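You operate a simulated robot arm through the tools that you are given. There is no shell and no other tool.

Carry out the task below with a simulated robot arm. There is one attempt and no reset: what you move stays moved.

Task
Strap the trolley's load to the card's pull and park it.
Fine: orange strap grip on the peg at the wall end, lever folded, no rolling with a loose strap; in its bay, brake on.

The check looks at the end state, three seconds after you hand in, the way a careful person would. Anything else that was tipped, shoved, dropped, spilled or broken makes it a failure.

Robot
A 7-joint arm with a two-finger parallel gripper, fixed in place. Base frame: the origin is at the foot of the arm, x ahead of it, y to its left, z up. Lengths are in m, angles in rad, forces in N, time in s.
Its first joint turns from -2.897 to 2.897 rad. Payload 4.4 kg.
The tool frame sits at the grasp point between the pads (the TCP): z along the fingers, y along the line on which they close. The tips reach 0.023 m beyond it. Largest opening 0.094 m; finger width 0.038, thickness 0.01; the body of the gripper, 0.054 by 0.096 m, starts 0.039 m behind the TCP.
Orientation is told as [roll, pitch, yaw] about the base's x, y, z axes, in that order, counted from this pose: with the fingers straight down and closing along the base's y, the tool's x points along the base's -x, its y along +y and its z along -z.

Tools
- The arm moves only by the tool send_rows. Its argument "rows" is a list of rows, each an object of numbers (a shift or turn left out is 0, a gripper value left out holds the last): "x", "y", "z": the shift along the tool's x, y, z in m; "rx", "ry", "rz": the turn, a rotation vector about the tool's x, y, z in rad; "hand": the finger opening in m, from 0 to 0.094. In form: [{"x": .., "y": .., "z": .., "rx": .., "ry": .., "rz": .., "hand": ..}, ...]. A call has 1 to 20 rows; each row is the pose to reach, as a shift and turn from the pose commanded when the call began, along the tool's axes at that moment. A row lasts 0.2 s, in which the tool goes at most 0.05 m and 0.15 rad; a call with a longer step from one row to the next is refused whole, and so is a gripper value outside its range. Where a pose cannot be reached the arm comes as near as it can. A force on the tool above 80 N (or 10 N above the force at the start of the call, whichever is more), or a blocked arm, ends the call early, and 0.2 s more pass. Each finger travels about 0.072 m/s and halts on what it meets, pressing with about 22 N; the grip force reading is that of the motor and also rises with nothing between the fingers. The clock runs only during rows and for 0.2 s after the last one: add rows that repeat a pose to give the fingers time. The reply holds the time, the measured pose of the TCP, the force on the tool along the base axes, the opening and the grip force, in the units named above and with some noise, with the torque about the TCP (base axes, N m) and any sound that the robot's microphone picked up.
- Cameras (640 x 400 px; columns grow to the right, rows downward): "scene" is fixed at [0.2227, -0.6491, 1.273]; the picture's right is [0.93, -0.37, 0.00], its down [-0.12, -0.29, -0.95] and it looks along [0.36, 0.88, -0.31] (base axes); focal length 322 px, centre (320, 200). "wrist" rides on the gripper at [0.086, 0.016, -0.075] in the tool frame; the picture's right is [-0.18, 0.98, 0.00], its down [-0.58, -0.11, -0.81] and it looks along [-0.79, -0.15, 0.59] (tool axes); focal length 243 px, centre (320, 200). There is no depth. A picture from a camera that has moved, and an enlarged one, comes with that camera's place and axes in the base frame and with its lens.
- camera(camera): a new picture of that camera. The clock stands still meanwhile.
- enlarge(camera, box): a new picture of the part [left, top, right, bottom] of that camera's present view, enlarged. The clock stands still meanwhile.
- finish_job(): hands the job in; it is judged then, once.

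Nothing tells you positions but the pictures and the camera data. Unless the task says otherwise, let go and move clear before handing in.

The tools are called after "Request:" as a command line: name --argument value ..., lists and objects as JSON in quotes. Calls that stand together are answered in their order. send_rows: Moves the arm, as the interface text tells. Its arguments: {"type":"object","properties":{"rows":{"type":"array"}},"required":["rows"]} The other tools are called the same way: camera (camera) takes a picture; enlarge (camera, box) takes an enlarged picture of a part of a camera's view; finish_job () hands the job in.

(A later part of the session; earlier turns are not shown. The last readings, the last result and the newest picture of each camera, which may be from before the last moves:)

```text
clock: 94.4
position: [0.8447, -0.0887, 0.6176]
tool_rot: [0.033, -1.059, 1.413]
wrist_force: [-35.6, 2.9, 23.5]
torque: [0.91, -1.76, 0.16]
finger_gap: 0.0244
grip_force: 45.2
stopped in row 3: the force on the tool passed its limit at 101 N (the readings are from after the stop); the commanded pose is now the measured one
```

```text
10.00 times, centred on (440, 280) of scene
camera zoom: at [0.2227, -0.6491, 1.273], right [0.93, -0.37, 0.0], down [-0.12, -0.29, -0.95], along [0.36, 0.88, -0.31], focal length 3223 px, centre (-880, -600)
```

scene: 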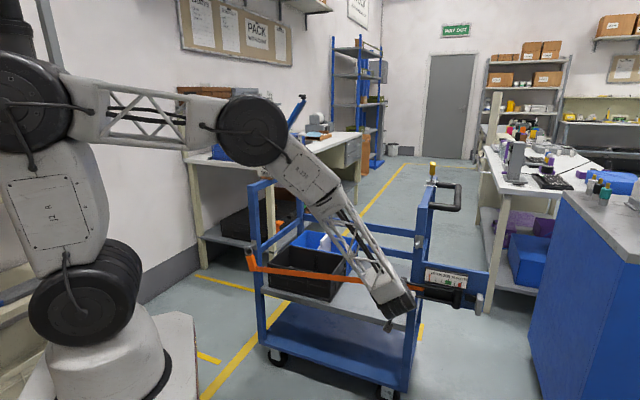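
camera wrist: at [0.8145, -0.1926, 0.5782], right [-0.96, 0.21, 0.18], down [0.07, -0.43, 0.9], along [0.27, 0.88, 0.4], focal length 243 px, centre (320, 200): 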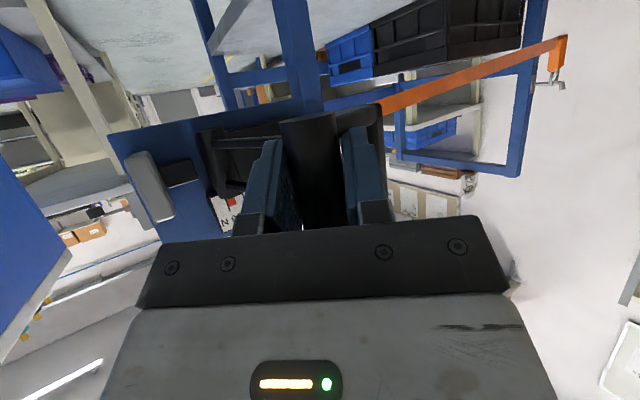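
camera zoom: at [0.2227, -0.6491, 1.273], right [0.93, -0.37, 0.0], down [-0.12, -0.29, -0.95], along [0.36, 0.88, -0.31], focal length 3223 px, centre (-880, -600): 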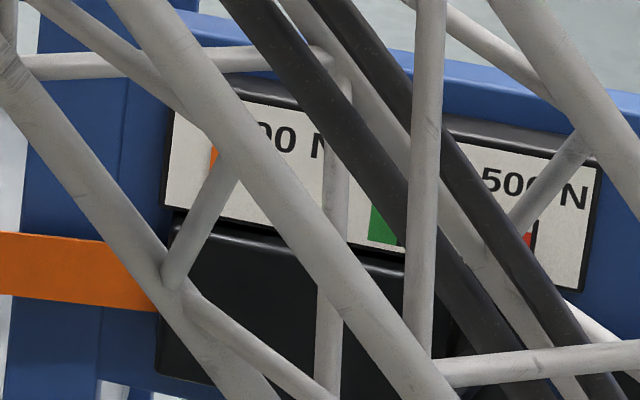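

The lever travels about 65° between stops, and neither the trolley nor the hook has moved. Slack from the strap paid out during the drop may need several strokes, so I'll close the lever and keep pumping.

Request:
send_rows --rows '[{"x": -0.0051, "y": 0.0106, "z": -0.0031, "rx": 0.092, "rz": 0.041}, {"x": -0.0127, "y": 0.0236, "z": 0.0105, "rx": 0.151, "rz": 0.066}, {"x": -0.024, "y": 0.0383, "z": 0.0305, "rx": 0.212, "rz": 0.1}, {"x": -0.0361, "y": 0.0497, "z": 0.052, "rx": 0.273, "rz": 0.135}, {"x": -0.0488, "y": 0.0575, "z": 0.0747, "rx": 0.333, "rz": 0.168}, {"x": -0.0619, "y": 0.0617, "z": 0.0981, "rx": 0.394, "rz": 0.203}, {"x": -0.0751, "y": 0.0621, "z": 0.1216, "rx": 0.455, "rz": 0.237}, {"x": -0.0883, "y": 0.0589, "z": 0.1451, "rx": 0.516, "rz": 0.271}, {"x": -0.101, "y": 0.0519, "z": 0.1677, "rx": 0.581, "rz": 0.308}, {"x": -0.101, "y": 0.0519, "z": 0.1677, "rx": 0.581, "rz": 0.308}]'

Request:
enlarge --camera "scene" --box '[370, 240, 490, 330]'

Request:
enlarge --camera "scene" --box '[230, 225, 300, 290]'

```text
clock: 96.6
position: [0.8212, 0.1114, 0.6262]
tool_rot: [-0.007, -1.053, 0.79]
wrist_force: [26.7, -14.6, -21.2]
torque: [0.28, 0.58, -0.25]
finger_gap: 0.0236
grip_force: 45.2
```

```text
4.44 times, centred on (430, 285) of scene
camera zoom: at [0.2227, -0.6491, 1.273], right [0.93, -0.37, 0.0], down [-0.12, -0.29, -0.95], along [0.36, 0.88, -0.31], focal length 1432 px, centre (-169, -178)
```

zoom: 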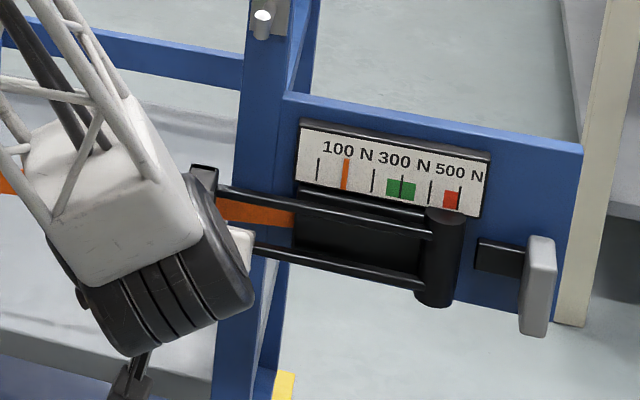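

```text
6.15 times, centred on (265, 258) of scene
camera zoom: at [0.2227, -0.6491, 1.273], right [0.93, -0.37, 0.0], down [-0.12, -0.29, -0.95], along [0.36, 0.88, -0.31], focal length 1983 px, centre (658, -154)
```

zoom: 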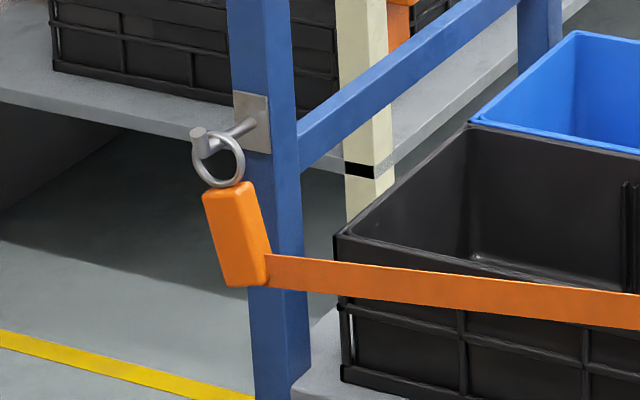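

The second stroke took up the slack and brought the gauge to 100 N. I'll make another full stroke: open first, then close.

Request:
send_rows --rows '[{"x": 0.0142, "y": -0.0106, "z": -0.0209, "rx": -0.064, "rz": -0.037}, {"x": 0.0258, "y": -0.0238, "z": -0.0414, "rx": -0.125, "rz": -0.071}, {"x": 0.0365, "y": -0.04, "z": -0.0602, "rx": -0.186, "rz": -0.106}, {"x": 0.046, "y": -0.0592, "z": -0.0769, "rx": -0.247, "rz": -0.141}, {"x": 0.0542, "y": -0.0803, "z": -0.0912, "rx": -0.307, "rz": -0.175}, {"x": 0.0607, "y": -0.1035, "z": -0.1027, "rx": -0.368, "rz": -0.209}, {"x": 0.0656, "y": -0.1288, "z": -0.1113, "rx": -0.428, "rz": -0.244}, {"x": 0.0681, "y": -0.1486, "z": -0.1156, "rx": -0.474, "rz": -0.27}, {"x": 0.0685, "y": -0.154, "z": -0.1163, "rx": -0.486, "rz": -0.277}]'

Request:
enlarge --camera "scene" --box '[370, 240, 490, 340]'

```text
clock: 98.6
position: [0.8335, -0.0923, 0.6236]
tool_rot: [-0.004, -1.051, 1.35]
wrist_force: [40.2, 30.9, 11.7]
torque: [0.22, 0.52, -0.21]
finger_gap: 0.0238
grip_force: 45.2
```

```text
4.00 times, centred on (430, 290) of scene
camera zoom: at [0.2227, -0.6491, 1.273], right [0.93, -0.37, 0.0], down [-0.12, -0.29, -0.95], along [0.36, 0.88, -0.31], focal length 1289 px, centre (-120, -160)
```

zoom: 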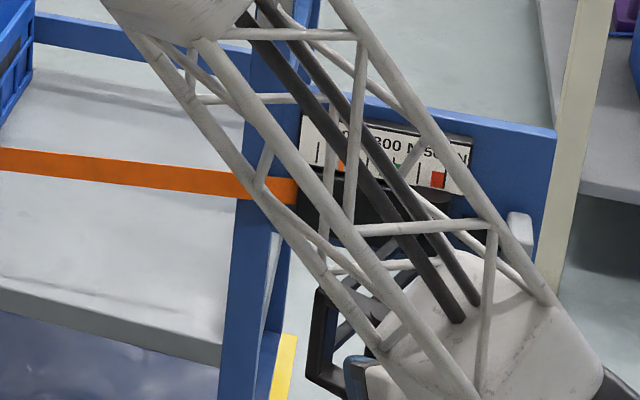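

Request:
send_rows --rows '[{"x": -0.0095, "y": 0.0165, "z": 0.0167, "rx": 0.0625, "rz": 0.036}, {"x": -0.0204, "y": 0.0325, "z": 0.0357, "rx": 0.123, "rz": 0.0705}, {"x": -0.0323, "y": 0.0455, "z": 0.0564, "rx": 0.184, "rz": 0.105}, {"x": -0.045, "y": 0.0549, "z": 0.0785, "rx": 0.244, "rz": 0.14}, {"x": -0.0581, "y": 0.0608, "z": 0.1015, "rx": 0.305, "rz": 0.174}, {"x": -0.0715, "y": 0.063, "z": 0.1249, "rx": 0.365, "rz": 0.209}, {"x": -0.0849, "y": 0.0612, "z": 0.1483, "rx": 0.426, "rz": 0.244}, {"x": -0.098, "y": 0.0545, "z": 0.1712, "rx": 0.489, "rz": 0.28}, {"x": -0.098, "y": 0.0545, "z": 0.1712, "rx": 0.489, "rz": 0.28}]'

Request:
enlarge --camera "scene" --box '[370, 240, 490, 330]'

```text
clock: 100.6
position: [0.8209, 0.1134, 0.6202]
tool_rot: [0.003, -1.05, 0.78]
wrist_force: [-63.2, 19.9, -11.8]
torque: [-0.06, 0.0, 0.44]
finger_gap: 0.0237
grip_force: 45.0
```

```text
4.44 times, centred on (430, 285) of scene
camera zoom: at [0.2227, -0.6491, 1.273], right [0.93, -0.37, 0.0], down [-0.12, -0.29, -0.95], along [0.36, 0.88, -0.31], focal length 1432 px, centre (-169, -178)
```

zoom: 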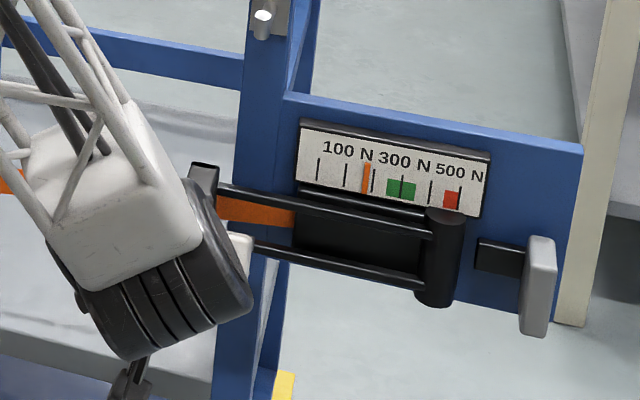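

Request:
enlarge --camera "scene" --box '[420, 260, 470, 295]'

Request:
enlarge --camera "scene" --box '[230, 225, 300, 290]'

```text
11.43 times, centred on (445, 278) of scene
camera zoom: at [0.2227, -0.6491, 1.273], right [0.93, -0.37, 0.0], down [-0.12, -0.29, -0.95], along [0.36, 0.88, -0.31], focal length 3683 px, centre (-1109, -686)
```

zoom: 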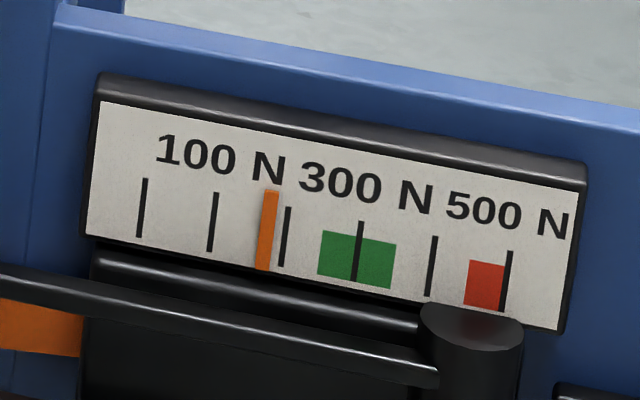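

```text
6.15 times, centred on (265, 258) of scene
camera zoom: at [0.2227, -0.6491, 1.273], right [0.93, -0.37, 0.0], down [-0.12, -0.29, -0.95], along [0.36, 0.88, -0.31], focal length 1983 px, centre (658, -154)
```

zoom: 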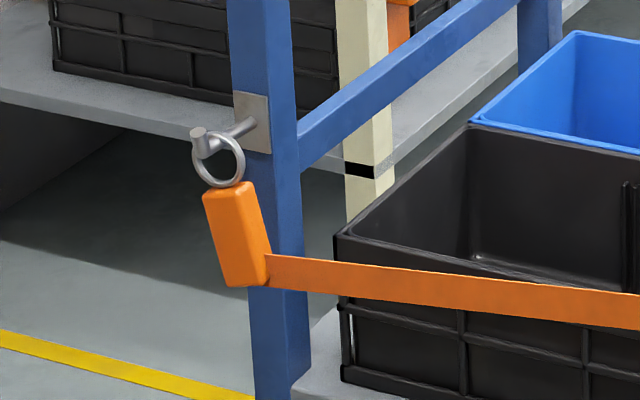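

The gauge reads about 173 N with the lever folded. One more full stroke should put it near 250 N, so I'll open again.

Request:
send_rows --rows '[{"x": 0.0099, "y": -0.0096, "z": -0.0234, "rx": -0.064, "rz": -0.037}, {"x": 0.0215, "y": -0.0228, "z": -0.0439, "rx": -0.125, "rz": -0.071}, {"x": 0.0322, "y": -0.039, "z": -0.0627, "rx": -0.186, "rz": -0.106}, {"x": 0.0417, "y": -0.0582, "z": -0.0794, "rx": -0.247, "rz": -0.141}, {"x": 0.0499, "y": -0.0798, "z": -0.0937, "rx": -0.307, "rz": -0.175}, {"x": 0.0564, "y": -0.1035, "z": -0.1052, "rx": -0.368, "rz": -0.209}, {"x": 0.0608, "y": -0.1288, "z": -0.1128, "rx": -0.428, "rz": -0.244}, {"x": 0.0628, "y": -0.1486, "z": -0.1164, "rx": -0.474, "rz": -0.27}, {"x": 0.0632, "y": -0.154, "z": -0.1171, "rx": -0.486, "rz": -0.277}]'

```text
clock: 101.0
position: [0.8169, 0.1026, 0.6202]
tool_rot: [0.006, -1.052, 0.81]
wrist_force: [-5.1, 2.9, 2.6]
torque: [-0.29, 0.01, 0.11]
finger_gap: 0.0236
grip_force: 44.8
stopped in row 1: the force on the tool passed its limit at 85 N (the readings are from after the stop); the commanded pose is now the measured one
```

Request:
send_rows --rows '[{"x": 0.0071, "y": -0.0095, "z": -0.0184, "rx": -0.052, "rz": -0.03}, {"x": 0.0188, "y": -0.0229, "z": -0.0389, "rx": -0.117, "rz": -0.067}, {"x": 0.0294, "y": -0.0395, "z": -0.0576, "rx": -0.178, "rz": -0.102}, {"x": 0.0389, "y": -0.0588, "z": -0.0742, "rx": -0.239, "rz": -0.136}, {"x": 0.0469, "y": -0.0806, "z": -0.0883, "rx": -0.3, "rz": -0.171}, {"x": 0.0534, "y": -0.1046, "z": -0.0996, "rx": -0.36, "rz": -0.206}, {"x": 0.0572, "y": -0.1269, "z": -0.1062, "rx": -0.413, "rz": -0.235}, {"x": 0.0592, "y": -0.1467, "z": -0.1098, "rx": -0.46, "rz": -0.263}, {"x": 0.0592, "y": -0.1467, "z": -0.1098, "rx": -0.46, "rz": -0.263}]'

Request:
enlarge --camera "scene" --box '[420, 260, 470, 295]'

```text
clock: 103.0
position: [0.8406, -0.0873, 0.6249]
tool_rot: [0.0, -1.05, 1.343]
wrist_force: [34.1, 16.3, -16.8]
torque: [-0.57, 0.19, -0.19]
finger_gap: 0.0236
grip_force: 44.8
```

```text
11.43 times, centred on (445, 278) of scene
camera zoom: at [0.2227, -0.6491, 1.273], right [0.93, -0.37, 0.0], down [-0.12, -0.29, -0.95], along [0.36, 0.88, -0.31], focal length 3683 px, centre (-1109, -686)
```

zoom: 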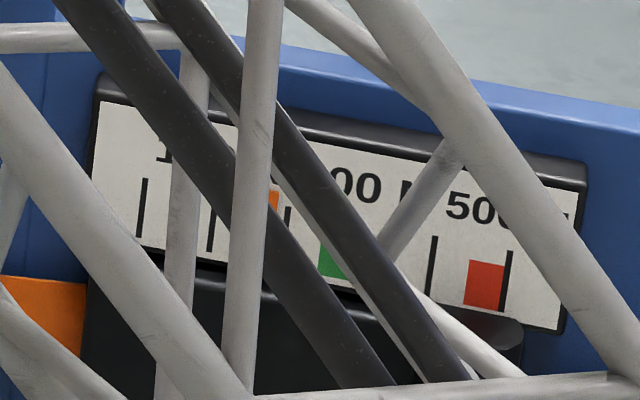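

Request:
send_rows --rows '[{"x": -0.0078, "y": 0.0175, "z": 0.0135, "rx": 0.056, "rz": 0.032}, {"x": -0.0186, "y": 0.0337, "z": 0.0324, "rx": 0.117, "rz": 0.067}, {"x": -0.0305, "y": 0.0468, "z": 0.0531, "rx": 0.178, "rz": 0.102}, {"x": -0.0431, "y": 0.0564, "z": 0.0751, "rx": 0.238, "rz": 0.136}, {"x": -0.0562, "y": 0.0625, "z": 0.098, "rx": 0.298, "rz": 0.171}, {"x": -0.0697, "y": 0.0648, "z": 0.1214, "rx": 0.359, "rz": 0.206}, {"x": -0.0831, "y": 0.0635, "z": 0.1449, "rx": 0.42, "rz": 0.241}, {"x": -0.0961, "y": 0.0606, "z": 0.1676, "rx": 0.484, "rz": 0.278}, {"x": -0.0961, "y": 0.0606, "z": 0.1676, "rx": 0.484, "rz": 0.278}]'

Request:
enlarge --camera "scene" --box '[420, 260, 470, 295]'

Request:
enlarge --camera "scene" --box '[370, 240, 490, 330]'

```text
clock: 105.0
position: [0.8235, 0.1124, 0.6234]
tool_rot: [0.007, -1.049, 0.775]
wrist_force: [46.7, -39.1, -36.5]
torque: [-0.69, 0.05, 0.11]
finger_gap: 0.0239
grip_force: 45.0
```

```text
11.43 times, centred on (445, 278) of scene
camera zoom: at [0.2227, -0.6491, 1.273], right [0.93, -0.37, 0.0], down [-0.12, -0.29, -0.95], along [0.36, 0.88, -0.31], focal length 3683 px, centre (-1109, -686)
```

zoom: 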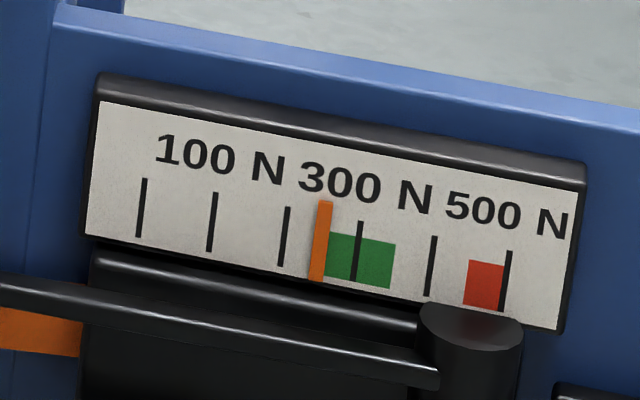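

```text
4.44 times, centred on (430, 285) of scene
camera zoom: at [0.2227, -0.6491, 1.273], right [0.93, -0.37, 0.0], down [-0.12, -0.29, -0.95], along [0.36, 0.88, -0.31], focal length 1432 px, centre (-169, -178)
```

zoom: 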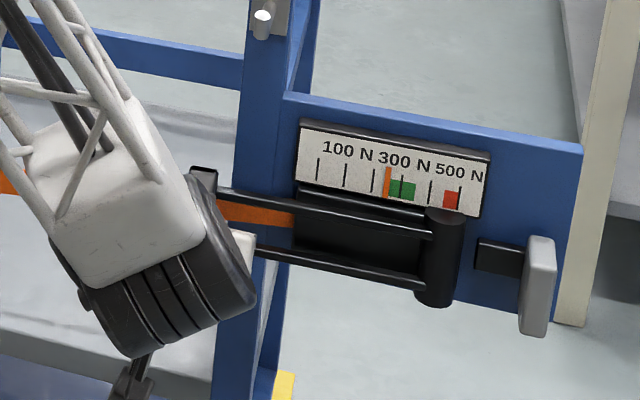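

The gauge reads about 248 N. The steps are about 75 N per full stroke, so a roughly two-thirds stroke should land near 300 N. I'll first ease the side load on the handle.

Request:
send_rows --rows '[{"y": -0.002, "x": 0.001}, {"y": -0.003, "x": 0.0015, "z": -0.002}, {"y": -0.003, "x": 0.0015, "z": -0.002}]'

```text
clock: 105.8
position: [0.8224, 0.1101, 0.6233]
tool_rot: [0.009, -1.049, 0.783]
wrist_force: [-11.3, -4.6, -3.1]
torque: [-0.12, -1.76, 0.36]
finger_gap: 0.0236
grip_force: 44.7
```

Request:
send_rows --rows '[{"x": 0.0114, "y": -0.0079, "z": -0.0198, "rx": -0.066, "rz": -0.038}, {"x": 0.0231, "y": -0.0214, "z": -0.0402, "rx": -0.127, "rz": -0.073}, {"x": 0.0339, "y": -0.038, "z": -0.059, "rx": -0.187, "rz": -0.108}, {"x": 0.0434, "y": -0.0574, "z": -0.0755, "rx": -0.248, "rz": -0.143}, {"x": 0.0496, "y": -0.0736, "z": -0.0864, "rx": -0.293, "rz": -0.168}, {"x": 0.0542, "y": -0.088, "z": -0.0942, "rx": -0.33, "rz": -0.19}, {"x": 0.0542, "y": -0.088, "z": -0.0942, "rx": -0.33, "rz": -0.19}]'

Request:
enlarge --camera "scene" --box '[420, 260, 470, 295]'

```text
clock: 107.4
position: [0.8089, -0.0278, 0.6253]
tool_rot: [0.001, -1.052, 1.168]
wrist_force: [56.9, 19.3, 5.1]
torque: [0.09, -0.22, 0.17]
finger_gap: 0.0236
grip_force: 44.8
```

```text
11.43 times, centred on (445, 278) of scene
camera zoom: at [0.2227, -0.6491, 1.273], right [0.93, -0.37, 0.0], down [-0.12, -0.29, -0.95], along [0.36, 0.88, -0.31], focal length 3683 px, centre (-1109, -686)
```

zoom: 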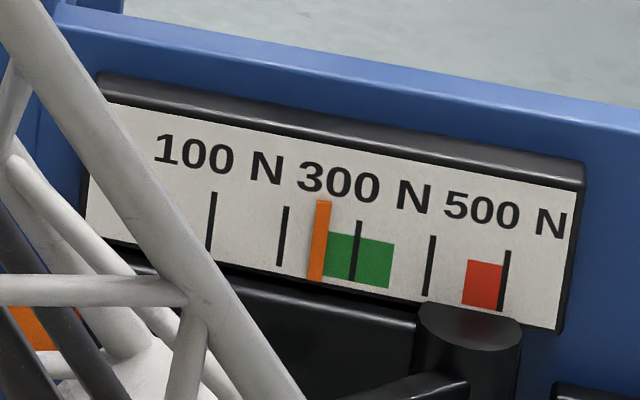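

Request:
send_rows --rows '[{"x": -0.0101, "y": 0.0125, "z": 0.0176, "rx": 0.055, "rz": 0.031}, {"x": -0.022, "y": 0.0249, "z": 0.0386, "rx": 0.116, "rz": 0.066}, {"x": -0.0346, "y": 0.0336, "z": 0.0607, "rx": 0.176, "rz": 0.101}, {"x": -0.0478, "y": 0.0389, "z": 0.0838, "rx": 0.237, "rz": 0.135}, {"x": -0.0613, "y": 0.0403, "z": 0.1073, "rx": 0.307, "rz": 0.175}, {"x": -0.067, "y": 0.0398, "z": 0.1173, "rx": 0.333, "rz": 0.19}, {"x": -0.067, "y": 0.0398, "z": 0.1173, "rx": 0.333, "rz": 0.19}]'

Request:
enlarge --camera "scene" --box '[420, 260, 470, 295]'

Request:
enlarge --camera "scene" --box '[390, 250, 500, 320]'

```text
clock: 109.0
position: [0.8236, 0.1116, 0.6196]
tool_rot: [0.006, -1.047, 0.778]
wrist_force: [-17.2, -5.8, -19.3]
torque: [-1.6, -0.29, -0.19]
finger_gap: 0.0241
grip_force: 45.1
```

```text
11.43 times, centred on (445, 278) of scene
camera zoom: at [0.2227, -0.6491, 1.273], right [0.93, -0.37, 0.0], down [-0.12, -0.29, -0.95], along [0.36, 0.88, -0.31], focal length 3683 px, centre (-1109, -686)
```

zoom: 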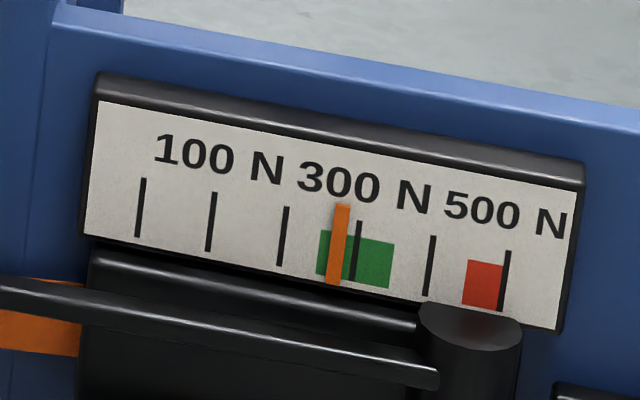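

```text
5.71 times, centred on (445, 285) of scene
camera zoom: at [0.2227, -0.6491, 1.273], right [0.93, -0.37, 0.0], down [-0.12, -0.29, -0.95], along [0.36, 0.88, -0.31], focal length 1842 px, centre (-394, -286)
```

zoom: 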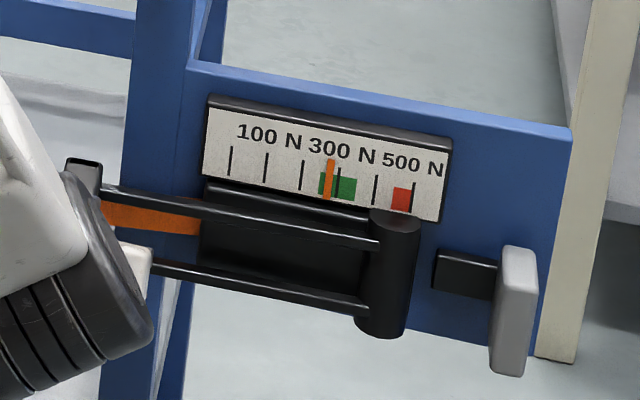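

The gauge now reads about 275 N: it moves in 25 N ratchet steps, and that partial stroke gave one. I'll repeat the same partial stroke for the last 25 N.

Request:
send_rows --rows '[{"x": 0.0092, "y": -0.0084, "z": -0.0219, "rx": -0.07, "rz": -0.041}, {"x": 0.0211, "y": -0.0217, "z": -0.0425, "rx": -0.131, "rz": -0.076}, {"x": 0.0319, "y": -0.0383, "z": -0.0612, "rx": -0.191, "rz": -0.111}, {"x": 0.0415, "y": -0.0576, "z": -0.0778, "rx": -0.252, "rz": -0.146}, {"x": 0.0477, "y": -0.0738, "z": -0.0886, "rx": -0.297, "rz": -0.172}, {"x": 0.0523, "y": -0.0882, "z": -0.0966, "rx": -0.334, "rz": -0.193}, {"x": 0.0523, "y": -0.0882, "z": -0.0966, "rx": -0.334, "rz": -0.193}]'

```text
clock: 110.6
position: [0.8115, -0.03, 0.629]
tool_rot: [-0.008, -1.052, 1.177]
wrist_force: [54.5, 19.0, 14.7]
torque: [0.35, 1.87, 0.26]
finger_gap: 0.024
grip_force: 45.0
```

Request:
send_rows --rows '[{"x": -0.0058, "y": 0.0124, "z": 0.0202, "rx": 0.0625, "rz": 0.036}, {"x": -0.0179, "y": 0.0245, "z": 0.0413, "rx": 0.123, "rz": 0.07}, {"x": -0.0305, "y": 0.033, "z": 0.0635, "rx": 0.184, "rz": 0.105}, {"x": -0.0437, "y": 0.038, "z": 0.0867, "rx": 0.245, "rz": 0.14}, {"x": -0.0572, "y": 0.0392, "z": 0.1102, "rx": 0.314, "rz": 0.179}, {"x": -0.0628, "y": 0.0386, "z": 0.1201, "rx": 0.34, "rz": 0.194}, {"x": -0.0628, "y": 0.0386, "z": 0.1201, "rx": 0.34, "rz": 0.194}]'

Request:
enlarge --camera "scene" --box '[420, 260, 470, 295]'

Request:
enlarge --camera "scene" --box '[390, 250, 500, 320]'

```text
clock: 112.2
position: [0.8238, 0.1123, 0.6167]
tool_rot: [0.004, -1.048, 0.775]
wrist_force: [-45.9, 7.1, -9.8]
torque: [-0.54, -0.49, -0.15]
finger_gap: 0.0237
grip_force: 45.2
```

```text
11.43 times, centred on (445, 278) of scene
camera zoom: at [0.2227, -0.6491, 1.273], right [0.93, -0.37, 0.0], down [-0.12, -0.29, -0.95], along [0.36, 0.88, -0.31], focal length 3683 px, centre (-1109, -686)
```

zoom: 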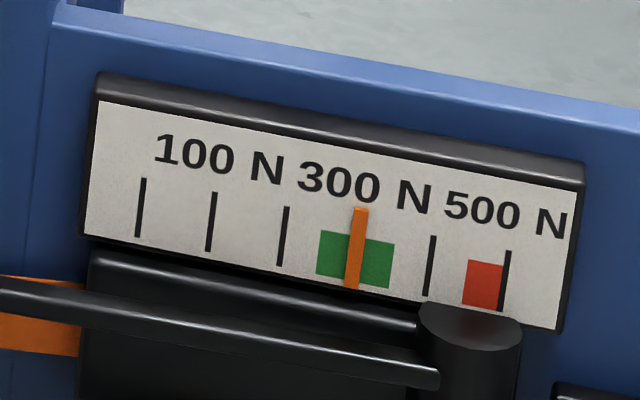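

```text
5.71 times, centred on (445, 285) of scene
camera zoom: at [0.2227, -0.6491, 1.273], right [0.93, -0.37, 0.0], down [-0.12, -0.29, -0.95], along [0.36, 0.88, -0.31], focal length 1842 px, centre (-394, -286)
```

zoom: 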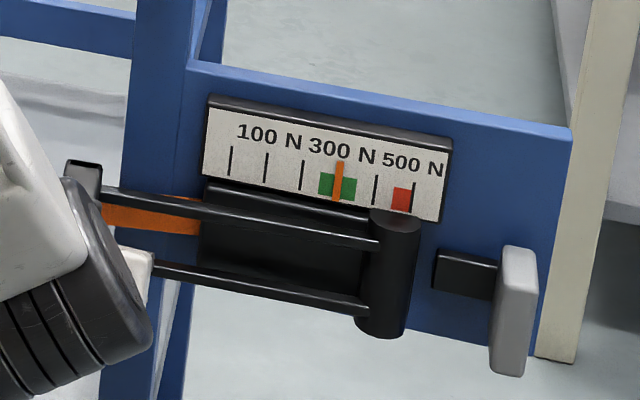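

The gauge is at 300 N. I'll check how fully the lever is folded compared with the start.

Request:
enlarge --camera "scene" --box '[395, 230, 495, 310]'

Request:
camera --camera "wrist"

```text
5.00 times, centred on (445, 270) of scene
camera zoom: at [0.2227, -0.6491, 1.273], right [0.93, -0.37, 0.0], down [-0.12, -0.29, -0.95], along [0.36, 0.88, -0.31], focal length 1611 px, centre (-305, -150)
```

zoom: 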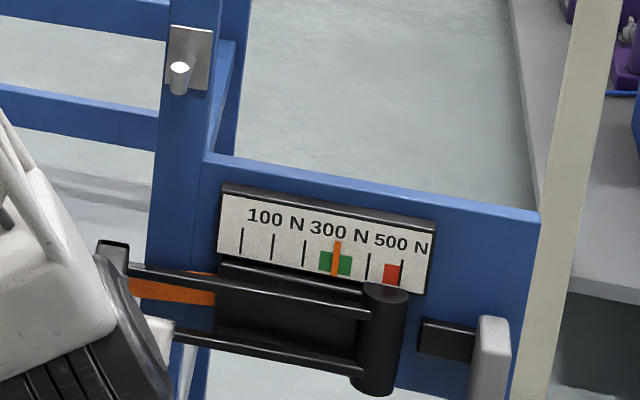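

```text
taken
camera wrist: at [0.7347, 0.0476, 0.5781], right [-0.62, 0.76, 0.16], down [-0.21, -0.36, 0.91], along [0.75, 0.53, 0.39], focal length 243 px, centre (320, 200)
```

wrist: 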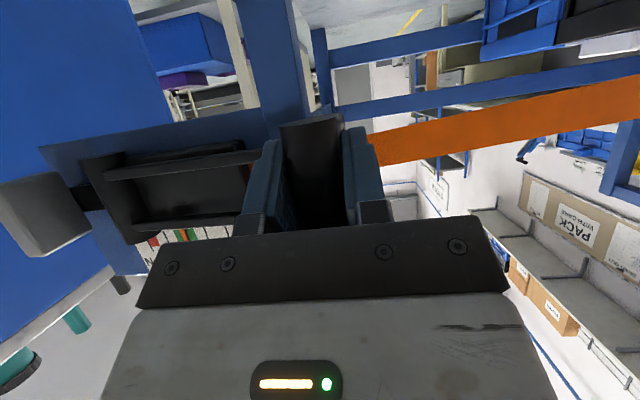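

Request:
send_rows --rows '[{"hand": 0.035}, {"hand": 0.05}, {"hand": 0.055}, {"hand": 0.055}]'

Request:
send_rows --rows '[{"z": -0.02, "x": 0.001}, {"z": -0.04}, {"z": -0.06}, {"z": -0.1}, {"z": -0.14}, {"z": -0.18}, {"z": -0.22}, {"z": -0.22}]'

Request:
enlarge --camera "scene" --box '[395, 230, 495, 310]'

Request:
camera --camera "wrist"

```text
clock: 113.2
position: [0.8251, 0.1108, 0.62]
tool_rot: [0.001, -1.049, 0.776]
wrist_force: [-5.2, -12.5, 9.1]
torque: [0.37, -0.17, 0.13]
finger_gap: 0.0552
grip_force: 0.1
```

```text
clock: 115.0
position: [0.6895, -0.0247, 0.7287]
tool_rot: [0.0, -1.051, 0.776]
wrist_force: [0.9, 0.2, 0.5]
torque: [0.0, 0.0, 0.02]
finger_gap: 0.0551
grip_force: 0.0
```

```text
5.00 times, centred on (445, 270) of scene
camera zoom: at [0.2227, -0.6491, 1.273], right [0.93, -0.37, 0.0], down [-0.12, -0.29, -0.95], along [0.36, 0.88, -0.31], focal length 1611 px, centre (-305, -150)
```

zoom: 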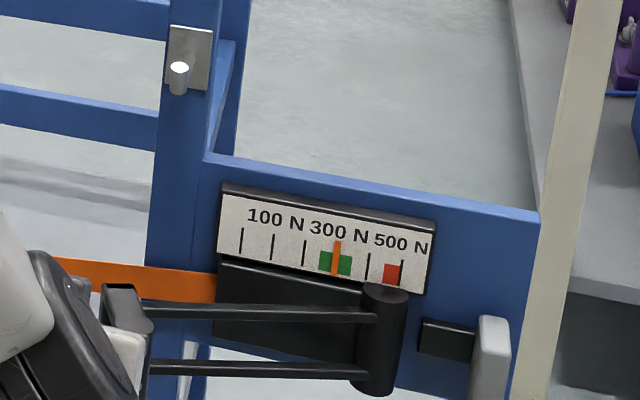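

```text
taken
camera wrist: at [0.6008, -0.0877, 0.6894], right [-0.62, 0.76, 0.16], down [-0.22, -0.37, 0.91], along [0.75, 0.53, 0.39], focal length 243 px, centre (320, 200)
```

wrist: 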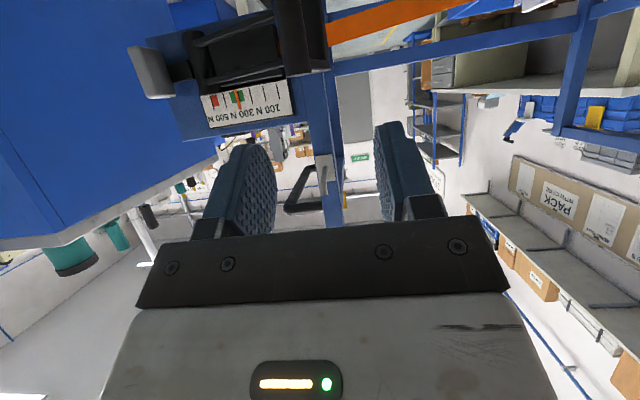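

Retreating dragged the lever partly open again, though the tension still reads 300 N. I'll locate the handle and fold it fully, then retreat differently.

Request:
enlarge --camera "wrist" --box '[120, 0, 400, 180]'

Request:
enlarge --camera "scene" --box '[390, 270, 480, 330]'

```text
2.22 times, centred on (260, 90) of wrist
camera zoom: at [0.6008, -0.0877, 0.6894], right [-0.62, 0.76, 0.16], down [-0.22, -0.37, 0.91], along [0.75, 0.53, 0.39], focal length 539 px, centre (453, 444)
```

zoom: 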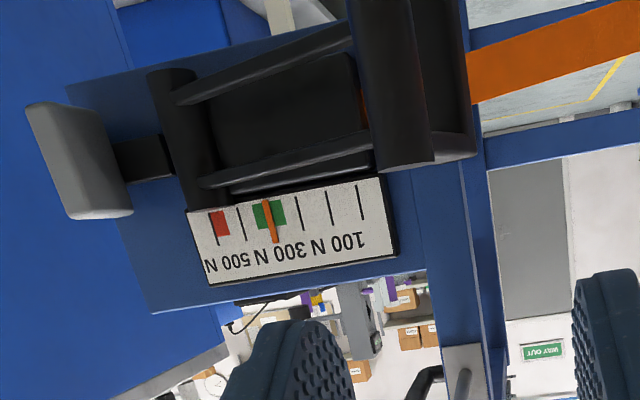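

```text
6.67 times, centred on (435, 300) of scene
camera zoom: at [0.2227, -0.6491, 1.273], right [0.93, -0.37, 0.0], down [-0.12, -0.29, -0.95], along [0.36, 0.88, -0.31], focal length 2148 px, centre (-447, -467)
```

zoom: 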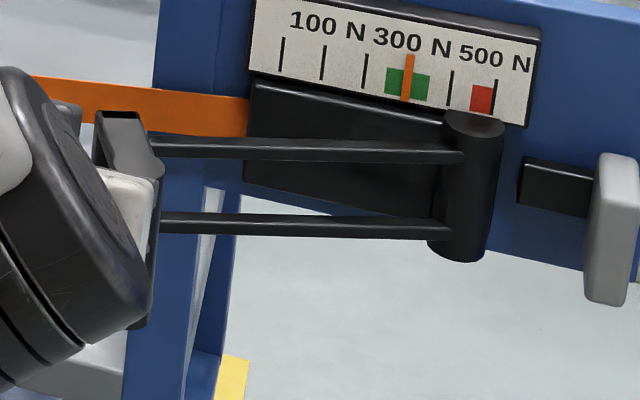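

Request:
send_rows --rows '[{"x": 0.03, "y": -0.01, "z": 0.025}, {"x": 0.055, "y": -0.02, "z": 0.05}, {"x": 0.0751, "y": -0.0237, "z": 0.0775}, {"x": 0.058, "y": -0.0237, "z": 0.108}, {"x": 0.04, "y": -0.0237, "z": 0.139}, {"x": 0.0224, "y": -0.0237, "z": 0.1696}, {"x": 0.0224, "y": -0.0237, "z": 0.1696}]'

Request:
camera --camera "wrist"

Request:
enlarge --camera "scene" --box '[370, 240, 490, 330]'

```text
clock: 116.6
position: [0.8039, 0.0571, 0.6271]
tool_rot: [0.001, -1.051, 0.778]
wrist_force: [0.2, 0.4, 0.3]
torque: [-0.01, 0.0, 0.0]
finger_gap: 0.055
grip_force: 0.0
```

```text
taken
camera wrist: at [0.7156, -0.0071, 0.5872], right [-0.62, 0.76, 0.16], down [-0.22, -0.37, 0.91], along [0.75, 0.53, 0.39], focal length 243 px, centre (320, 200)
```

wrist: 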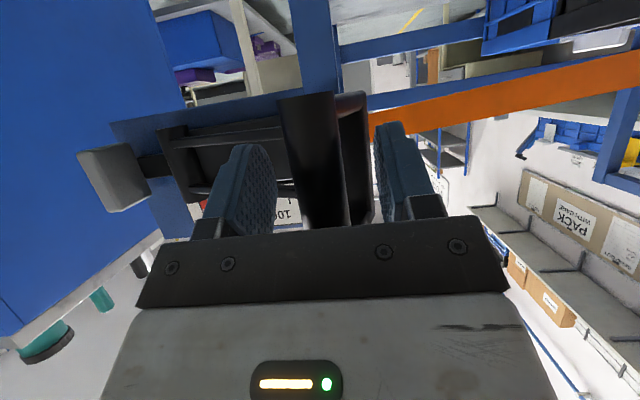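

```text
4.44 times, centred on (430, 285) of scene
camera zoom: at [0.2227, -0.6491, 1.273], right [0.93, -0.37, 0.0], down [-0.12, -0.29, -0.95], along [0.36, 0.88, -0.31], focal length 1432 px, centre (-169, -178)
```

zoom: 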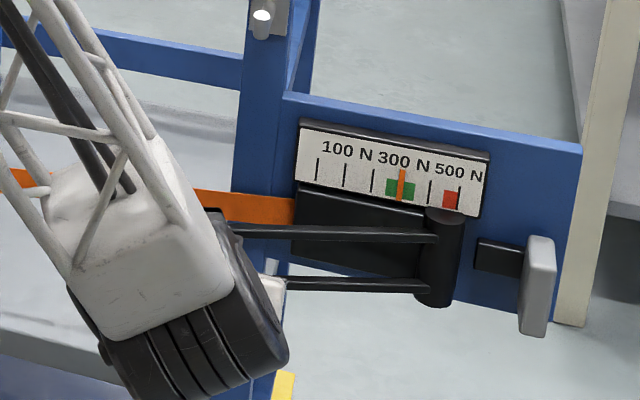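

Request:
send_rows --rows '[{"y": -0.002, "hand": 0.035}, {"y": -0.002, "hand": 0.02}, {"y": -0.002, "hand": 0.0}, {"y": -0.002, "hand": 0.0}, {"y": -0.002, "hand": 0.0}]'

```text
clock: 117.8
position: [0.8048, 0.0547, 0.6265]
tool_rot: [0.0, -1.05, 0.776]
wrist_force: [-14.3, 4.3, -0.7]
torque: [0.09, -0.36, 0.37]
finger_gap: 0.0238
grip_force: 45.2
```

Request:
send_rows --rows '[{"x": -0.0098, "y": 0.0126, "z": 0.017}, {"x": -0.0204, "y": 0.0228, "z": 0.0355}, {"x": -0.0299, "y": 0.0292, "z": 0.052}, {"x": -0.0315, "y": 0.0301, "z": 0.0549}, {"x": -0.0331, "y": 0.031, "z": 0.0578}, {"x": -0.0331, "y": 0.031, "z": 0.0578}]'

Request:
enlarge --camera "scene" --box '[395, 230, 495, 310]'

```text
clock: 119.2
position: [0.8316, 0.1235, 0.6264]
tool_rot: [-0.001, -1.05, 0.776]
wrist_force: [-7.0, 3.6, -9.5]
torque: [0.42, -0.33, -0.02]
finger_gap: 0.0236
grip_force: 45.2
```

```text
5.00 times, centred on (445, 270) of scene
camera zoom: at [0.2227, -0.6491, 1.273], right [0.93, -0.37, 0.0], down [-0.12, -0.29, -0.95], along [0.36, 0.88, -0.31], focal length 1611 px, centre (-305, -150)
```

zoom: 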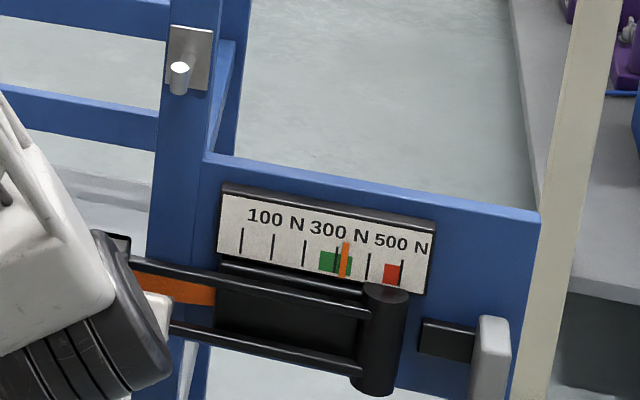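

Request:
enlarge --camera "scene" --box '[420, 260, 470, 295]'

Request:
enlarge --camera "wrist" --box '[100, 60, 380, 250]'

```text
11.43 times, centred on (445, 278) of scene
camera zoom: at [0.2227, -0.6491, 1.273], right [0.93, -0.37, 0.0], down [-0.12, -0.29, -0.95], along [0.36, 0.88, -0.31], focal length 3683 px, centre (-1109, -686)
```

zoom: 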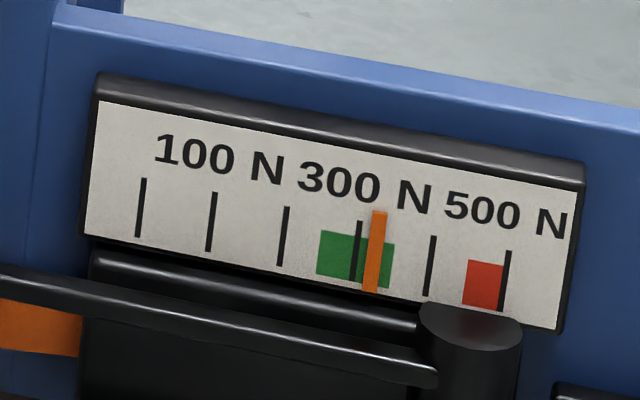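

```text
2.11 times, centred on (240, 155) of wrist
camera zoom: at [0.7421, 0.0592, 0.5865], right [-0.62, 0.76, 0.16], down [-0.22, -0.37, 0.91], along [0.75, 0.53, 0.39], focal length 511 px, centre (488, 295)
```

zoom: 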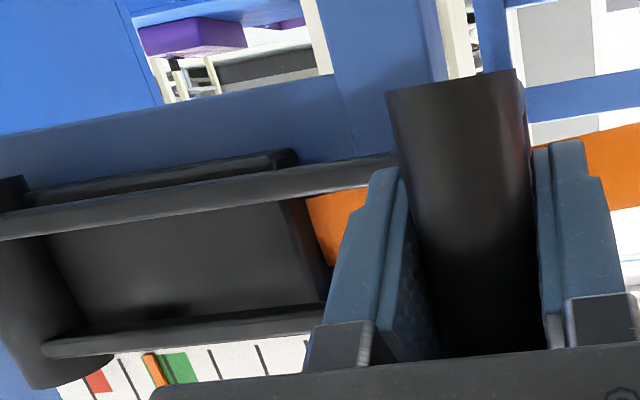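

Fully folding the lever added one more ratchet step. The pointer is at about 325 N, inside the green band of 250–350 N around 300 N. I'll release and back straight out in small steps, checking that the lever stays put.

Request:
send_rows --rows '[{"hand": 0.03}, {"hand": 0.036}, {"hand": 0.042}, {"hand": 0.042}]'

Request:
enlarge --camera "scene" --box '[395, 230, 495, 310]'

Request:
camera --camera "wrist"

```text
clock: 120.2
position: [0.83, 0.1236, 0.6276]
tool_rot: [0.001, -1.051, 0.776]
wrist_force: [0.4, 0.7, -0.6]
torque: [-0.01, 0.0, -0.01]
finger_gap: 0.0417
grip_force: 0.2
```

```text
5.00 times, centred on (445, 270) of scene
camera zoom: at [0.2227, -0.6491, 1.273], right [0.93, -0.37, 0.0], down [-0.12, -0.29, -0.95], along [0.36, 0.88, -0.31], focal length 1611 px, centre (-305, -150)
```

zoom: 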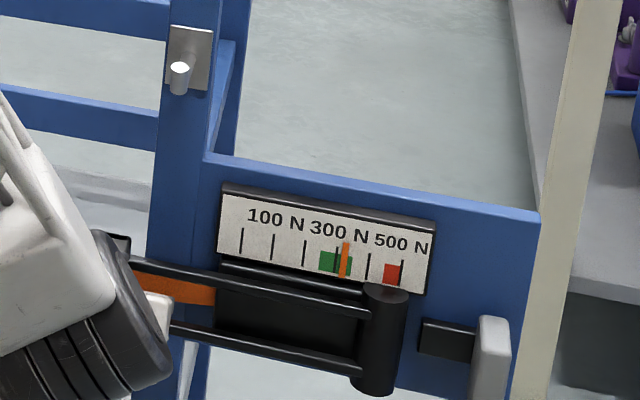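

```text
taken
camera wrist: at [0.7422, 0.0589, 0.5867], right [-0.62, 0.76, 0.16], down [-0.22, -0.37, 0.91], along [0.75, 0.53, 0.39], focal length 243 px, centre (320, 200)
```

wrist: 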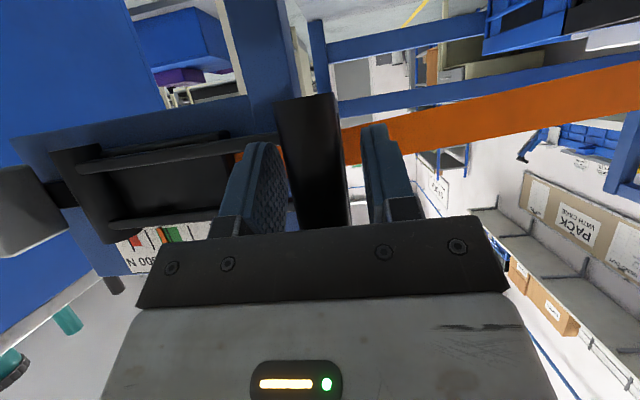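

Request:
send_rows --rows '[{"x": 0.0075, "z": -0.013, "y": -0.001}, {"x": 0.015, "z": -0.026, "y": -0.001}, {"x": 0.0225, "z": -0.039, "y": -0.001}, {"x": 0.03, "z": -0.052, "y": -0.001}, {"x": 0.03, "z": -0.052, "y": -0.001}]'

Request:
enlarge --camera "scene" --box '[395, 230, 495, 310]'

Request:
camera --camera "wrist"

```text
clock: 121.4
position: [0.7889, 0.0785, 0.6258]
tool_rot: [0.0, -1.051, 0.778]
wrist_force: [-0.4, -0.2, -0.1]
torque: [0.0, 0.01, -0.03]
finger_gap: 0.0421
grip_force: 0.1
```

```text
5.00 times, centred on (445, 270) of scene
camera zoom: at [0.2227, -0.6491, 1.273], right [0.93, -0.37, 0.0], down [-0.12, -0.29, -0.95], along [0.36, 0.88, -0.31], focal length 1611 px, centre (-305, -150)
```

zoom: 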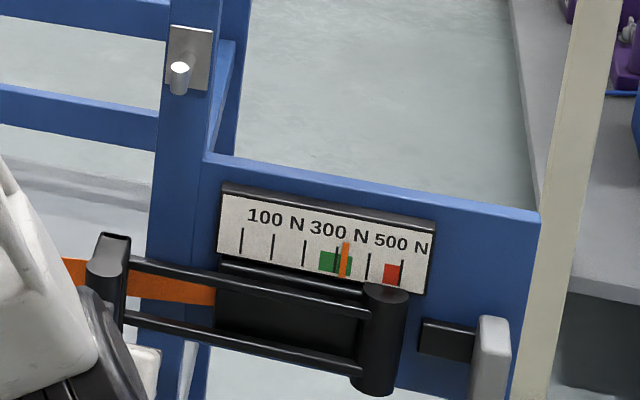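

```text
taken
camera wrist: at [0.6996, 0.0156, 0.5861], right [-0.62, 0.76, 0.16], down [-0.22, -0.37, 0.91], along [0.75, 0.53, 0.39], focal length 243 px, centre (320, 200)
```

wrist: 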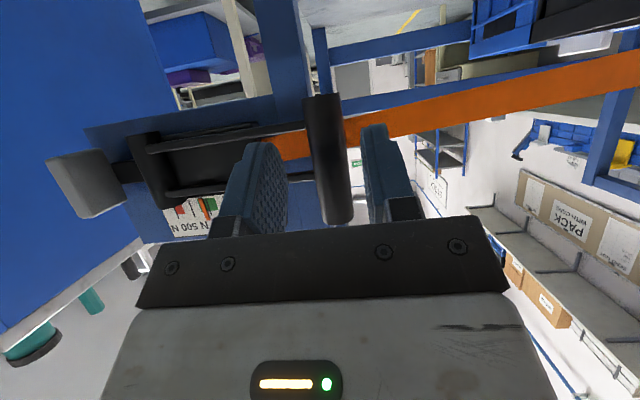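

The lever stays folded and the strap is tight. Next are the brake lever and the push handle, so I'll look at them closely.

Request:
send_rows --rows '[{"x": 0.02, "z": -0.035}, {"x": 0.03, "z": -0.07}, {"x": 0.03, "z": -0.11}, {"x": 0.03, "z": -0.15}, {"x": 0.03, "z": -0.19}, {"x": 0.03, "z": -0.23}, {"x": 0.03, "z": -0.27}, {"x": 0.03, "z": -0.27}]'

Request:
enlarge --camera "scene" --box '[415, 155, 450, 195]'

Request:
enlarge --camera "scene" --box '[400, 150, 480, 250]'

Request:
enlarge --camera "scene" --box '[395, 230, 495, 310]'

```text
clock: 123.2
position: [0.6094, -0.0953, 0.734]
tool_rot: [0.0, -1.05, 0.777]
wrist_force: [-0.1, 1.1, 0.3]
torque: [-0.01, 0.0, -0.04]
finger_gap: 0.0421
grip_force: 0.2
```

```text
10.00 times, centred on (432, 175) of scene
camera zoom: at [0.2227, -0.6491, 1.273], right [0.93, -0.37, 0.0], down [-0.12, -0.29, -0.95], along [0.36, 0.88, -0.31], focal length 3223 px, centre (-805, 450)
```

zoom: 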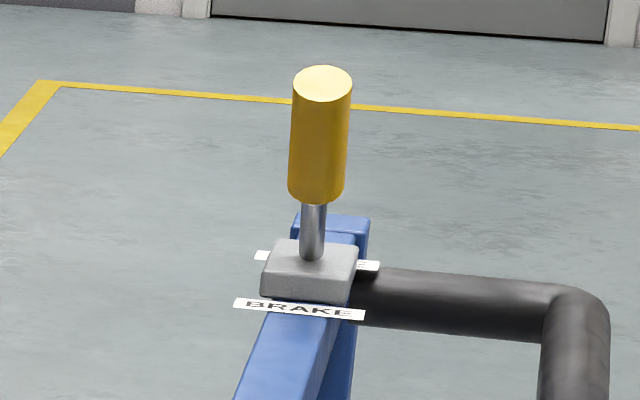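

```text
4.00 times, centred on (440, 200) of scene
camera zoom: at [0.2227, -0.6491, 1.273], right [0.93, -0.37, 0.0], down [-0.12, -0.29, -0.95], along [0.36, 0.88, -0.31], focal length 1289 px, centre (-160, 200)
```

zoom: 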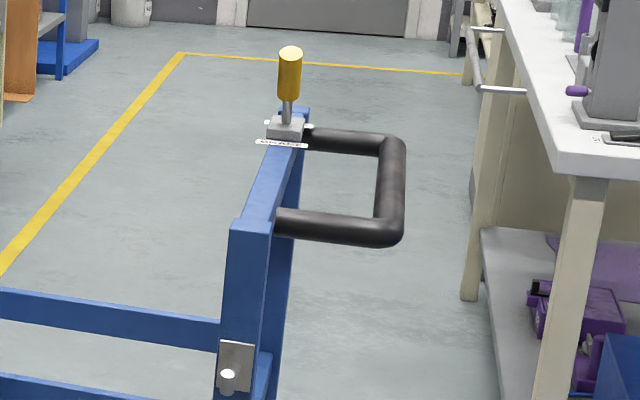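

```text
5.00 times, centred on (445, 270) of scene
camera zoom: at [0.2227, -0.6491, 1.273], right [0.93, -0.37, 0.0], down [-0.12, -0.29, -0.95], along [0.36, 0.88, -0.31], focal length 1611 px, centre (-305, -150)
```

zoom: 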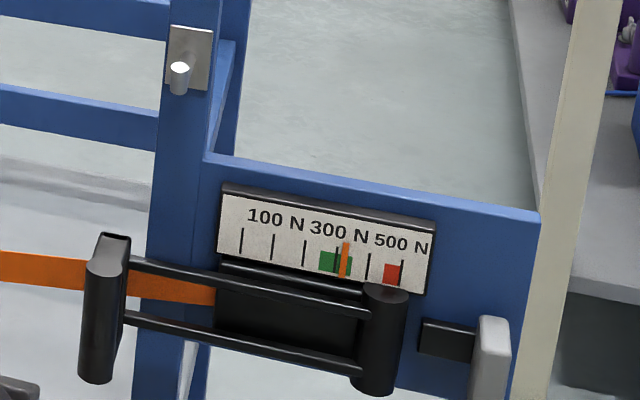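

The strap is set: 325 N in the green band, lever folded. The brake stick has a BRAKE label on my side and another label on the far side, so I'll view it from above to read its state.

Request:
send_rows --rows '[{"x": -0.04, "z": -0.023}, {"x": -0.08, "z": -0.046}, {"x": -0.12, "z": -0.069}, {"x": -0.16, "z": -0.092}, {"x": -0.2, "z": -0.115}, {"x": -0.24, "z": -0.138}, {"x": -0.28, "z": -0.161}, {"x": -0.32, "z": -0.184}, {"x": -0.36, "z": -0.207}, {"x": -0.38, "z": -0.219, "ry": 0.12}, {"x": -0.38, "z": -0.219, "ry": 0.26}, {"x": -0.38, "z": -0.219, "ry": 0.4}, {"x": -0.38, "z": -0.219, "ry": 0.54}, {"x": -0.38, "z": -0.219, "ry": 0.68}, {"x": -0.38, "z": -0.219, "ry": 0.82}, {"x": -0.38, "z": -0.219, "ry": 0.96}, {"x": -0.38, "z": -0.219, "ry": 1.05}, {"x": -0.38, "z": -0.219, "ry": 1.05}]'

```text
clock: 127.0
position: [0.6099, -0.0962, 1.1724]
tool_rot: [-0.001, 0.001, 0.777]
wrist_force: [0.7, -0.1, -0.3]
torque: [-0.01, 0.01, -0.02]
finger_gap: 0.0418
grip_force: 0.1
```

Request:
send_rows --rows '[{"x": -0.045, "y": -0.005, "rz": -0.008}, {"x": -0.09, "y": -0.01, "rz": -0.008}, {"x": -0.135, "y": -0.02, "rz": -0.008}, {"x": -0.18, "y": -0.03, "rz": -0.008}, {"x": -0.225, "y": -0.04, "rz": -0.008}, {"x": -0.26, "y": -0.04, "rz": -0.008}, {"x": -0.26, "y": -0.04, "rz": -0.008}]'

Request:
camera --camera "wrist"

Request:
camera --camera "scene"

```text
clock: 128.6
position: [0.8244, 0.059, 1.1709]
tool_rot: [-0.001, -0.001, 0.786]
wrist_force: [0.0, -0.2, -0.2]
torque: [-0.01, -0.01, 0.01]
finger_gap: 0.042
grip_force: 0.0
```

```text
taken
camera wrist: at [0.7505, 0.0091, 1.2451], right [-0.56, 0.83, 0.0], down [0.49, 0.33, 0.81], along [0.67, 0.46, -0.59], focal length 243 px, centre (320, 200)
```

wrist: 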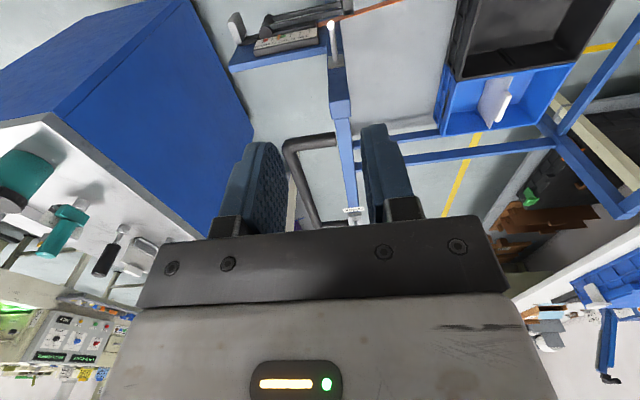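

```text
taken
```

scene: 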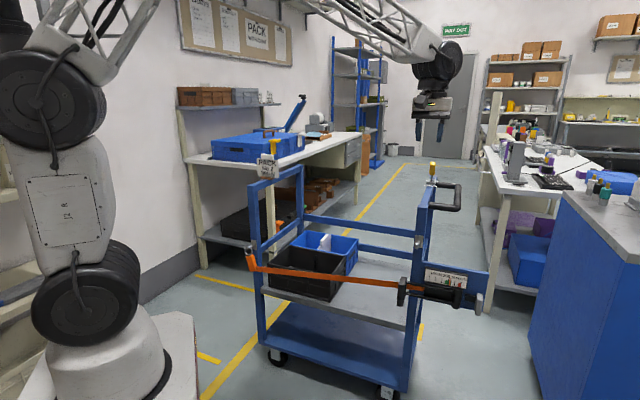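

Request:
send_rows --rows '[{"ry": -0.13}, {"ry": -0.26}, {"ry": -0.4}, {"ry": -0.4}]'

Request:
camera --camera "wrist"

Request:
enlarge --camera "wrist" --box '[260, 50, 440, 180]'

```text
clock: 129.6
position: [0.8237, 0.0583, 1.1724]
tool_rot: [-0.001, -0.401, 0.786]
wrist_force: [0.1, 0.1, -0.4]
torque: [0.02, 0.04, 0.0]
finger_gap: 0.0424
grip_force: 0.0
```

```text
taken
camera wrist: at [0.7346, -0.0068, 1.206], right [-0.57, 0.81, 0.07], down [0.23, 0.08, 0.97], along [0.78, 0.57, -0.23], focal length 243 px, centre (320, 200)
```

wrist: 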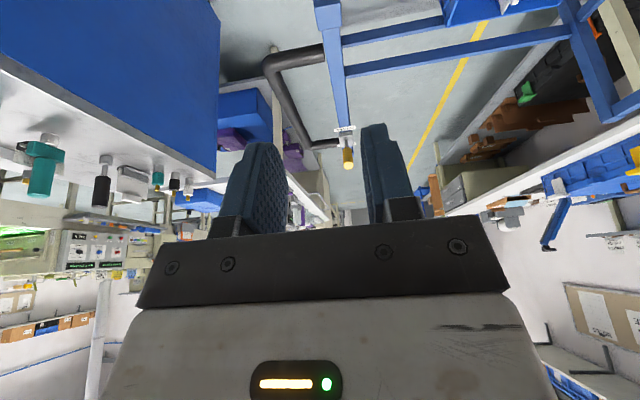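

```text
3.08 times, centred on (350, 115) of wrist
camera zoom: at [0.7346, -0.0068, 1.206], right [-0.57, 0.81, 0.07], down [0.23, 0.08, 0.97], along [0.78, 0.57, -0.23], focal length 746 px, centre (228, 462)
```

zoom: 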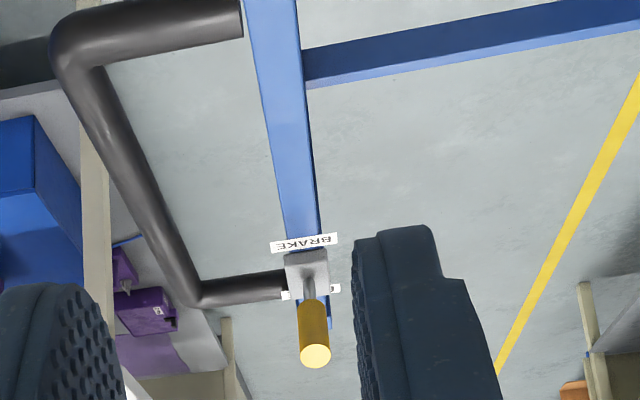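

Request:
enlarge --camera "wrist" --box '[325, 110, 375, 175]'

```text
6.15 times, centred on (350, 142) of wrist
camera zoom: at [0.7346, -0.0068, 1.206], right [-0.57, 0.81, 0.07], down [0.23, 0.08, 0.97], along [0.78, 0.57, -0.23], focal length 1493 px, centre (135, 554)
```

zoom: 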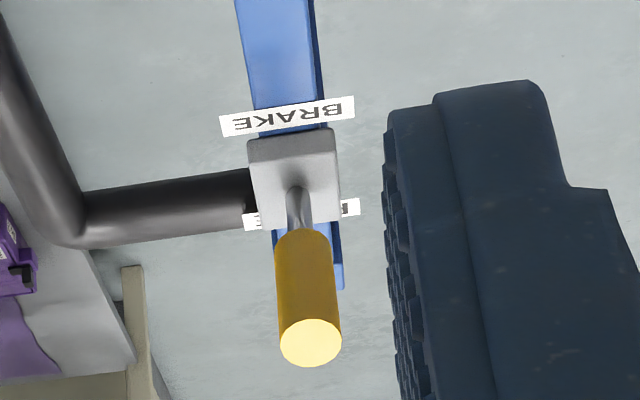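

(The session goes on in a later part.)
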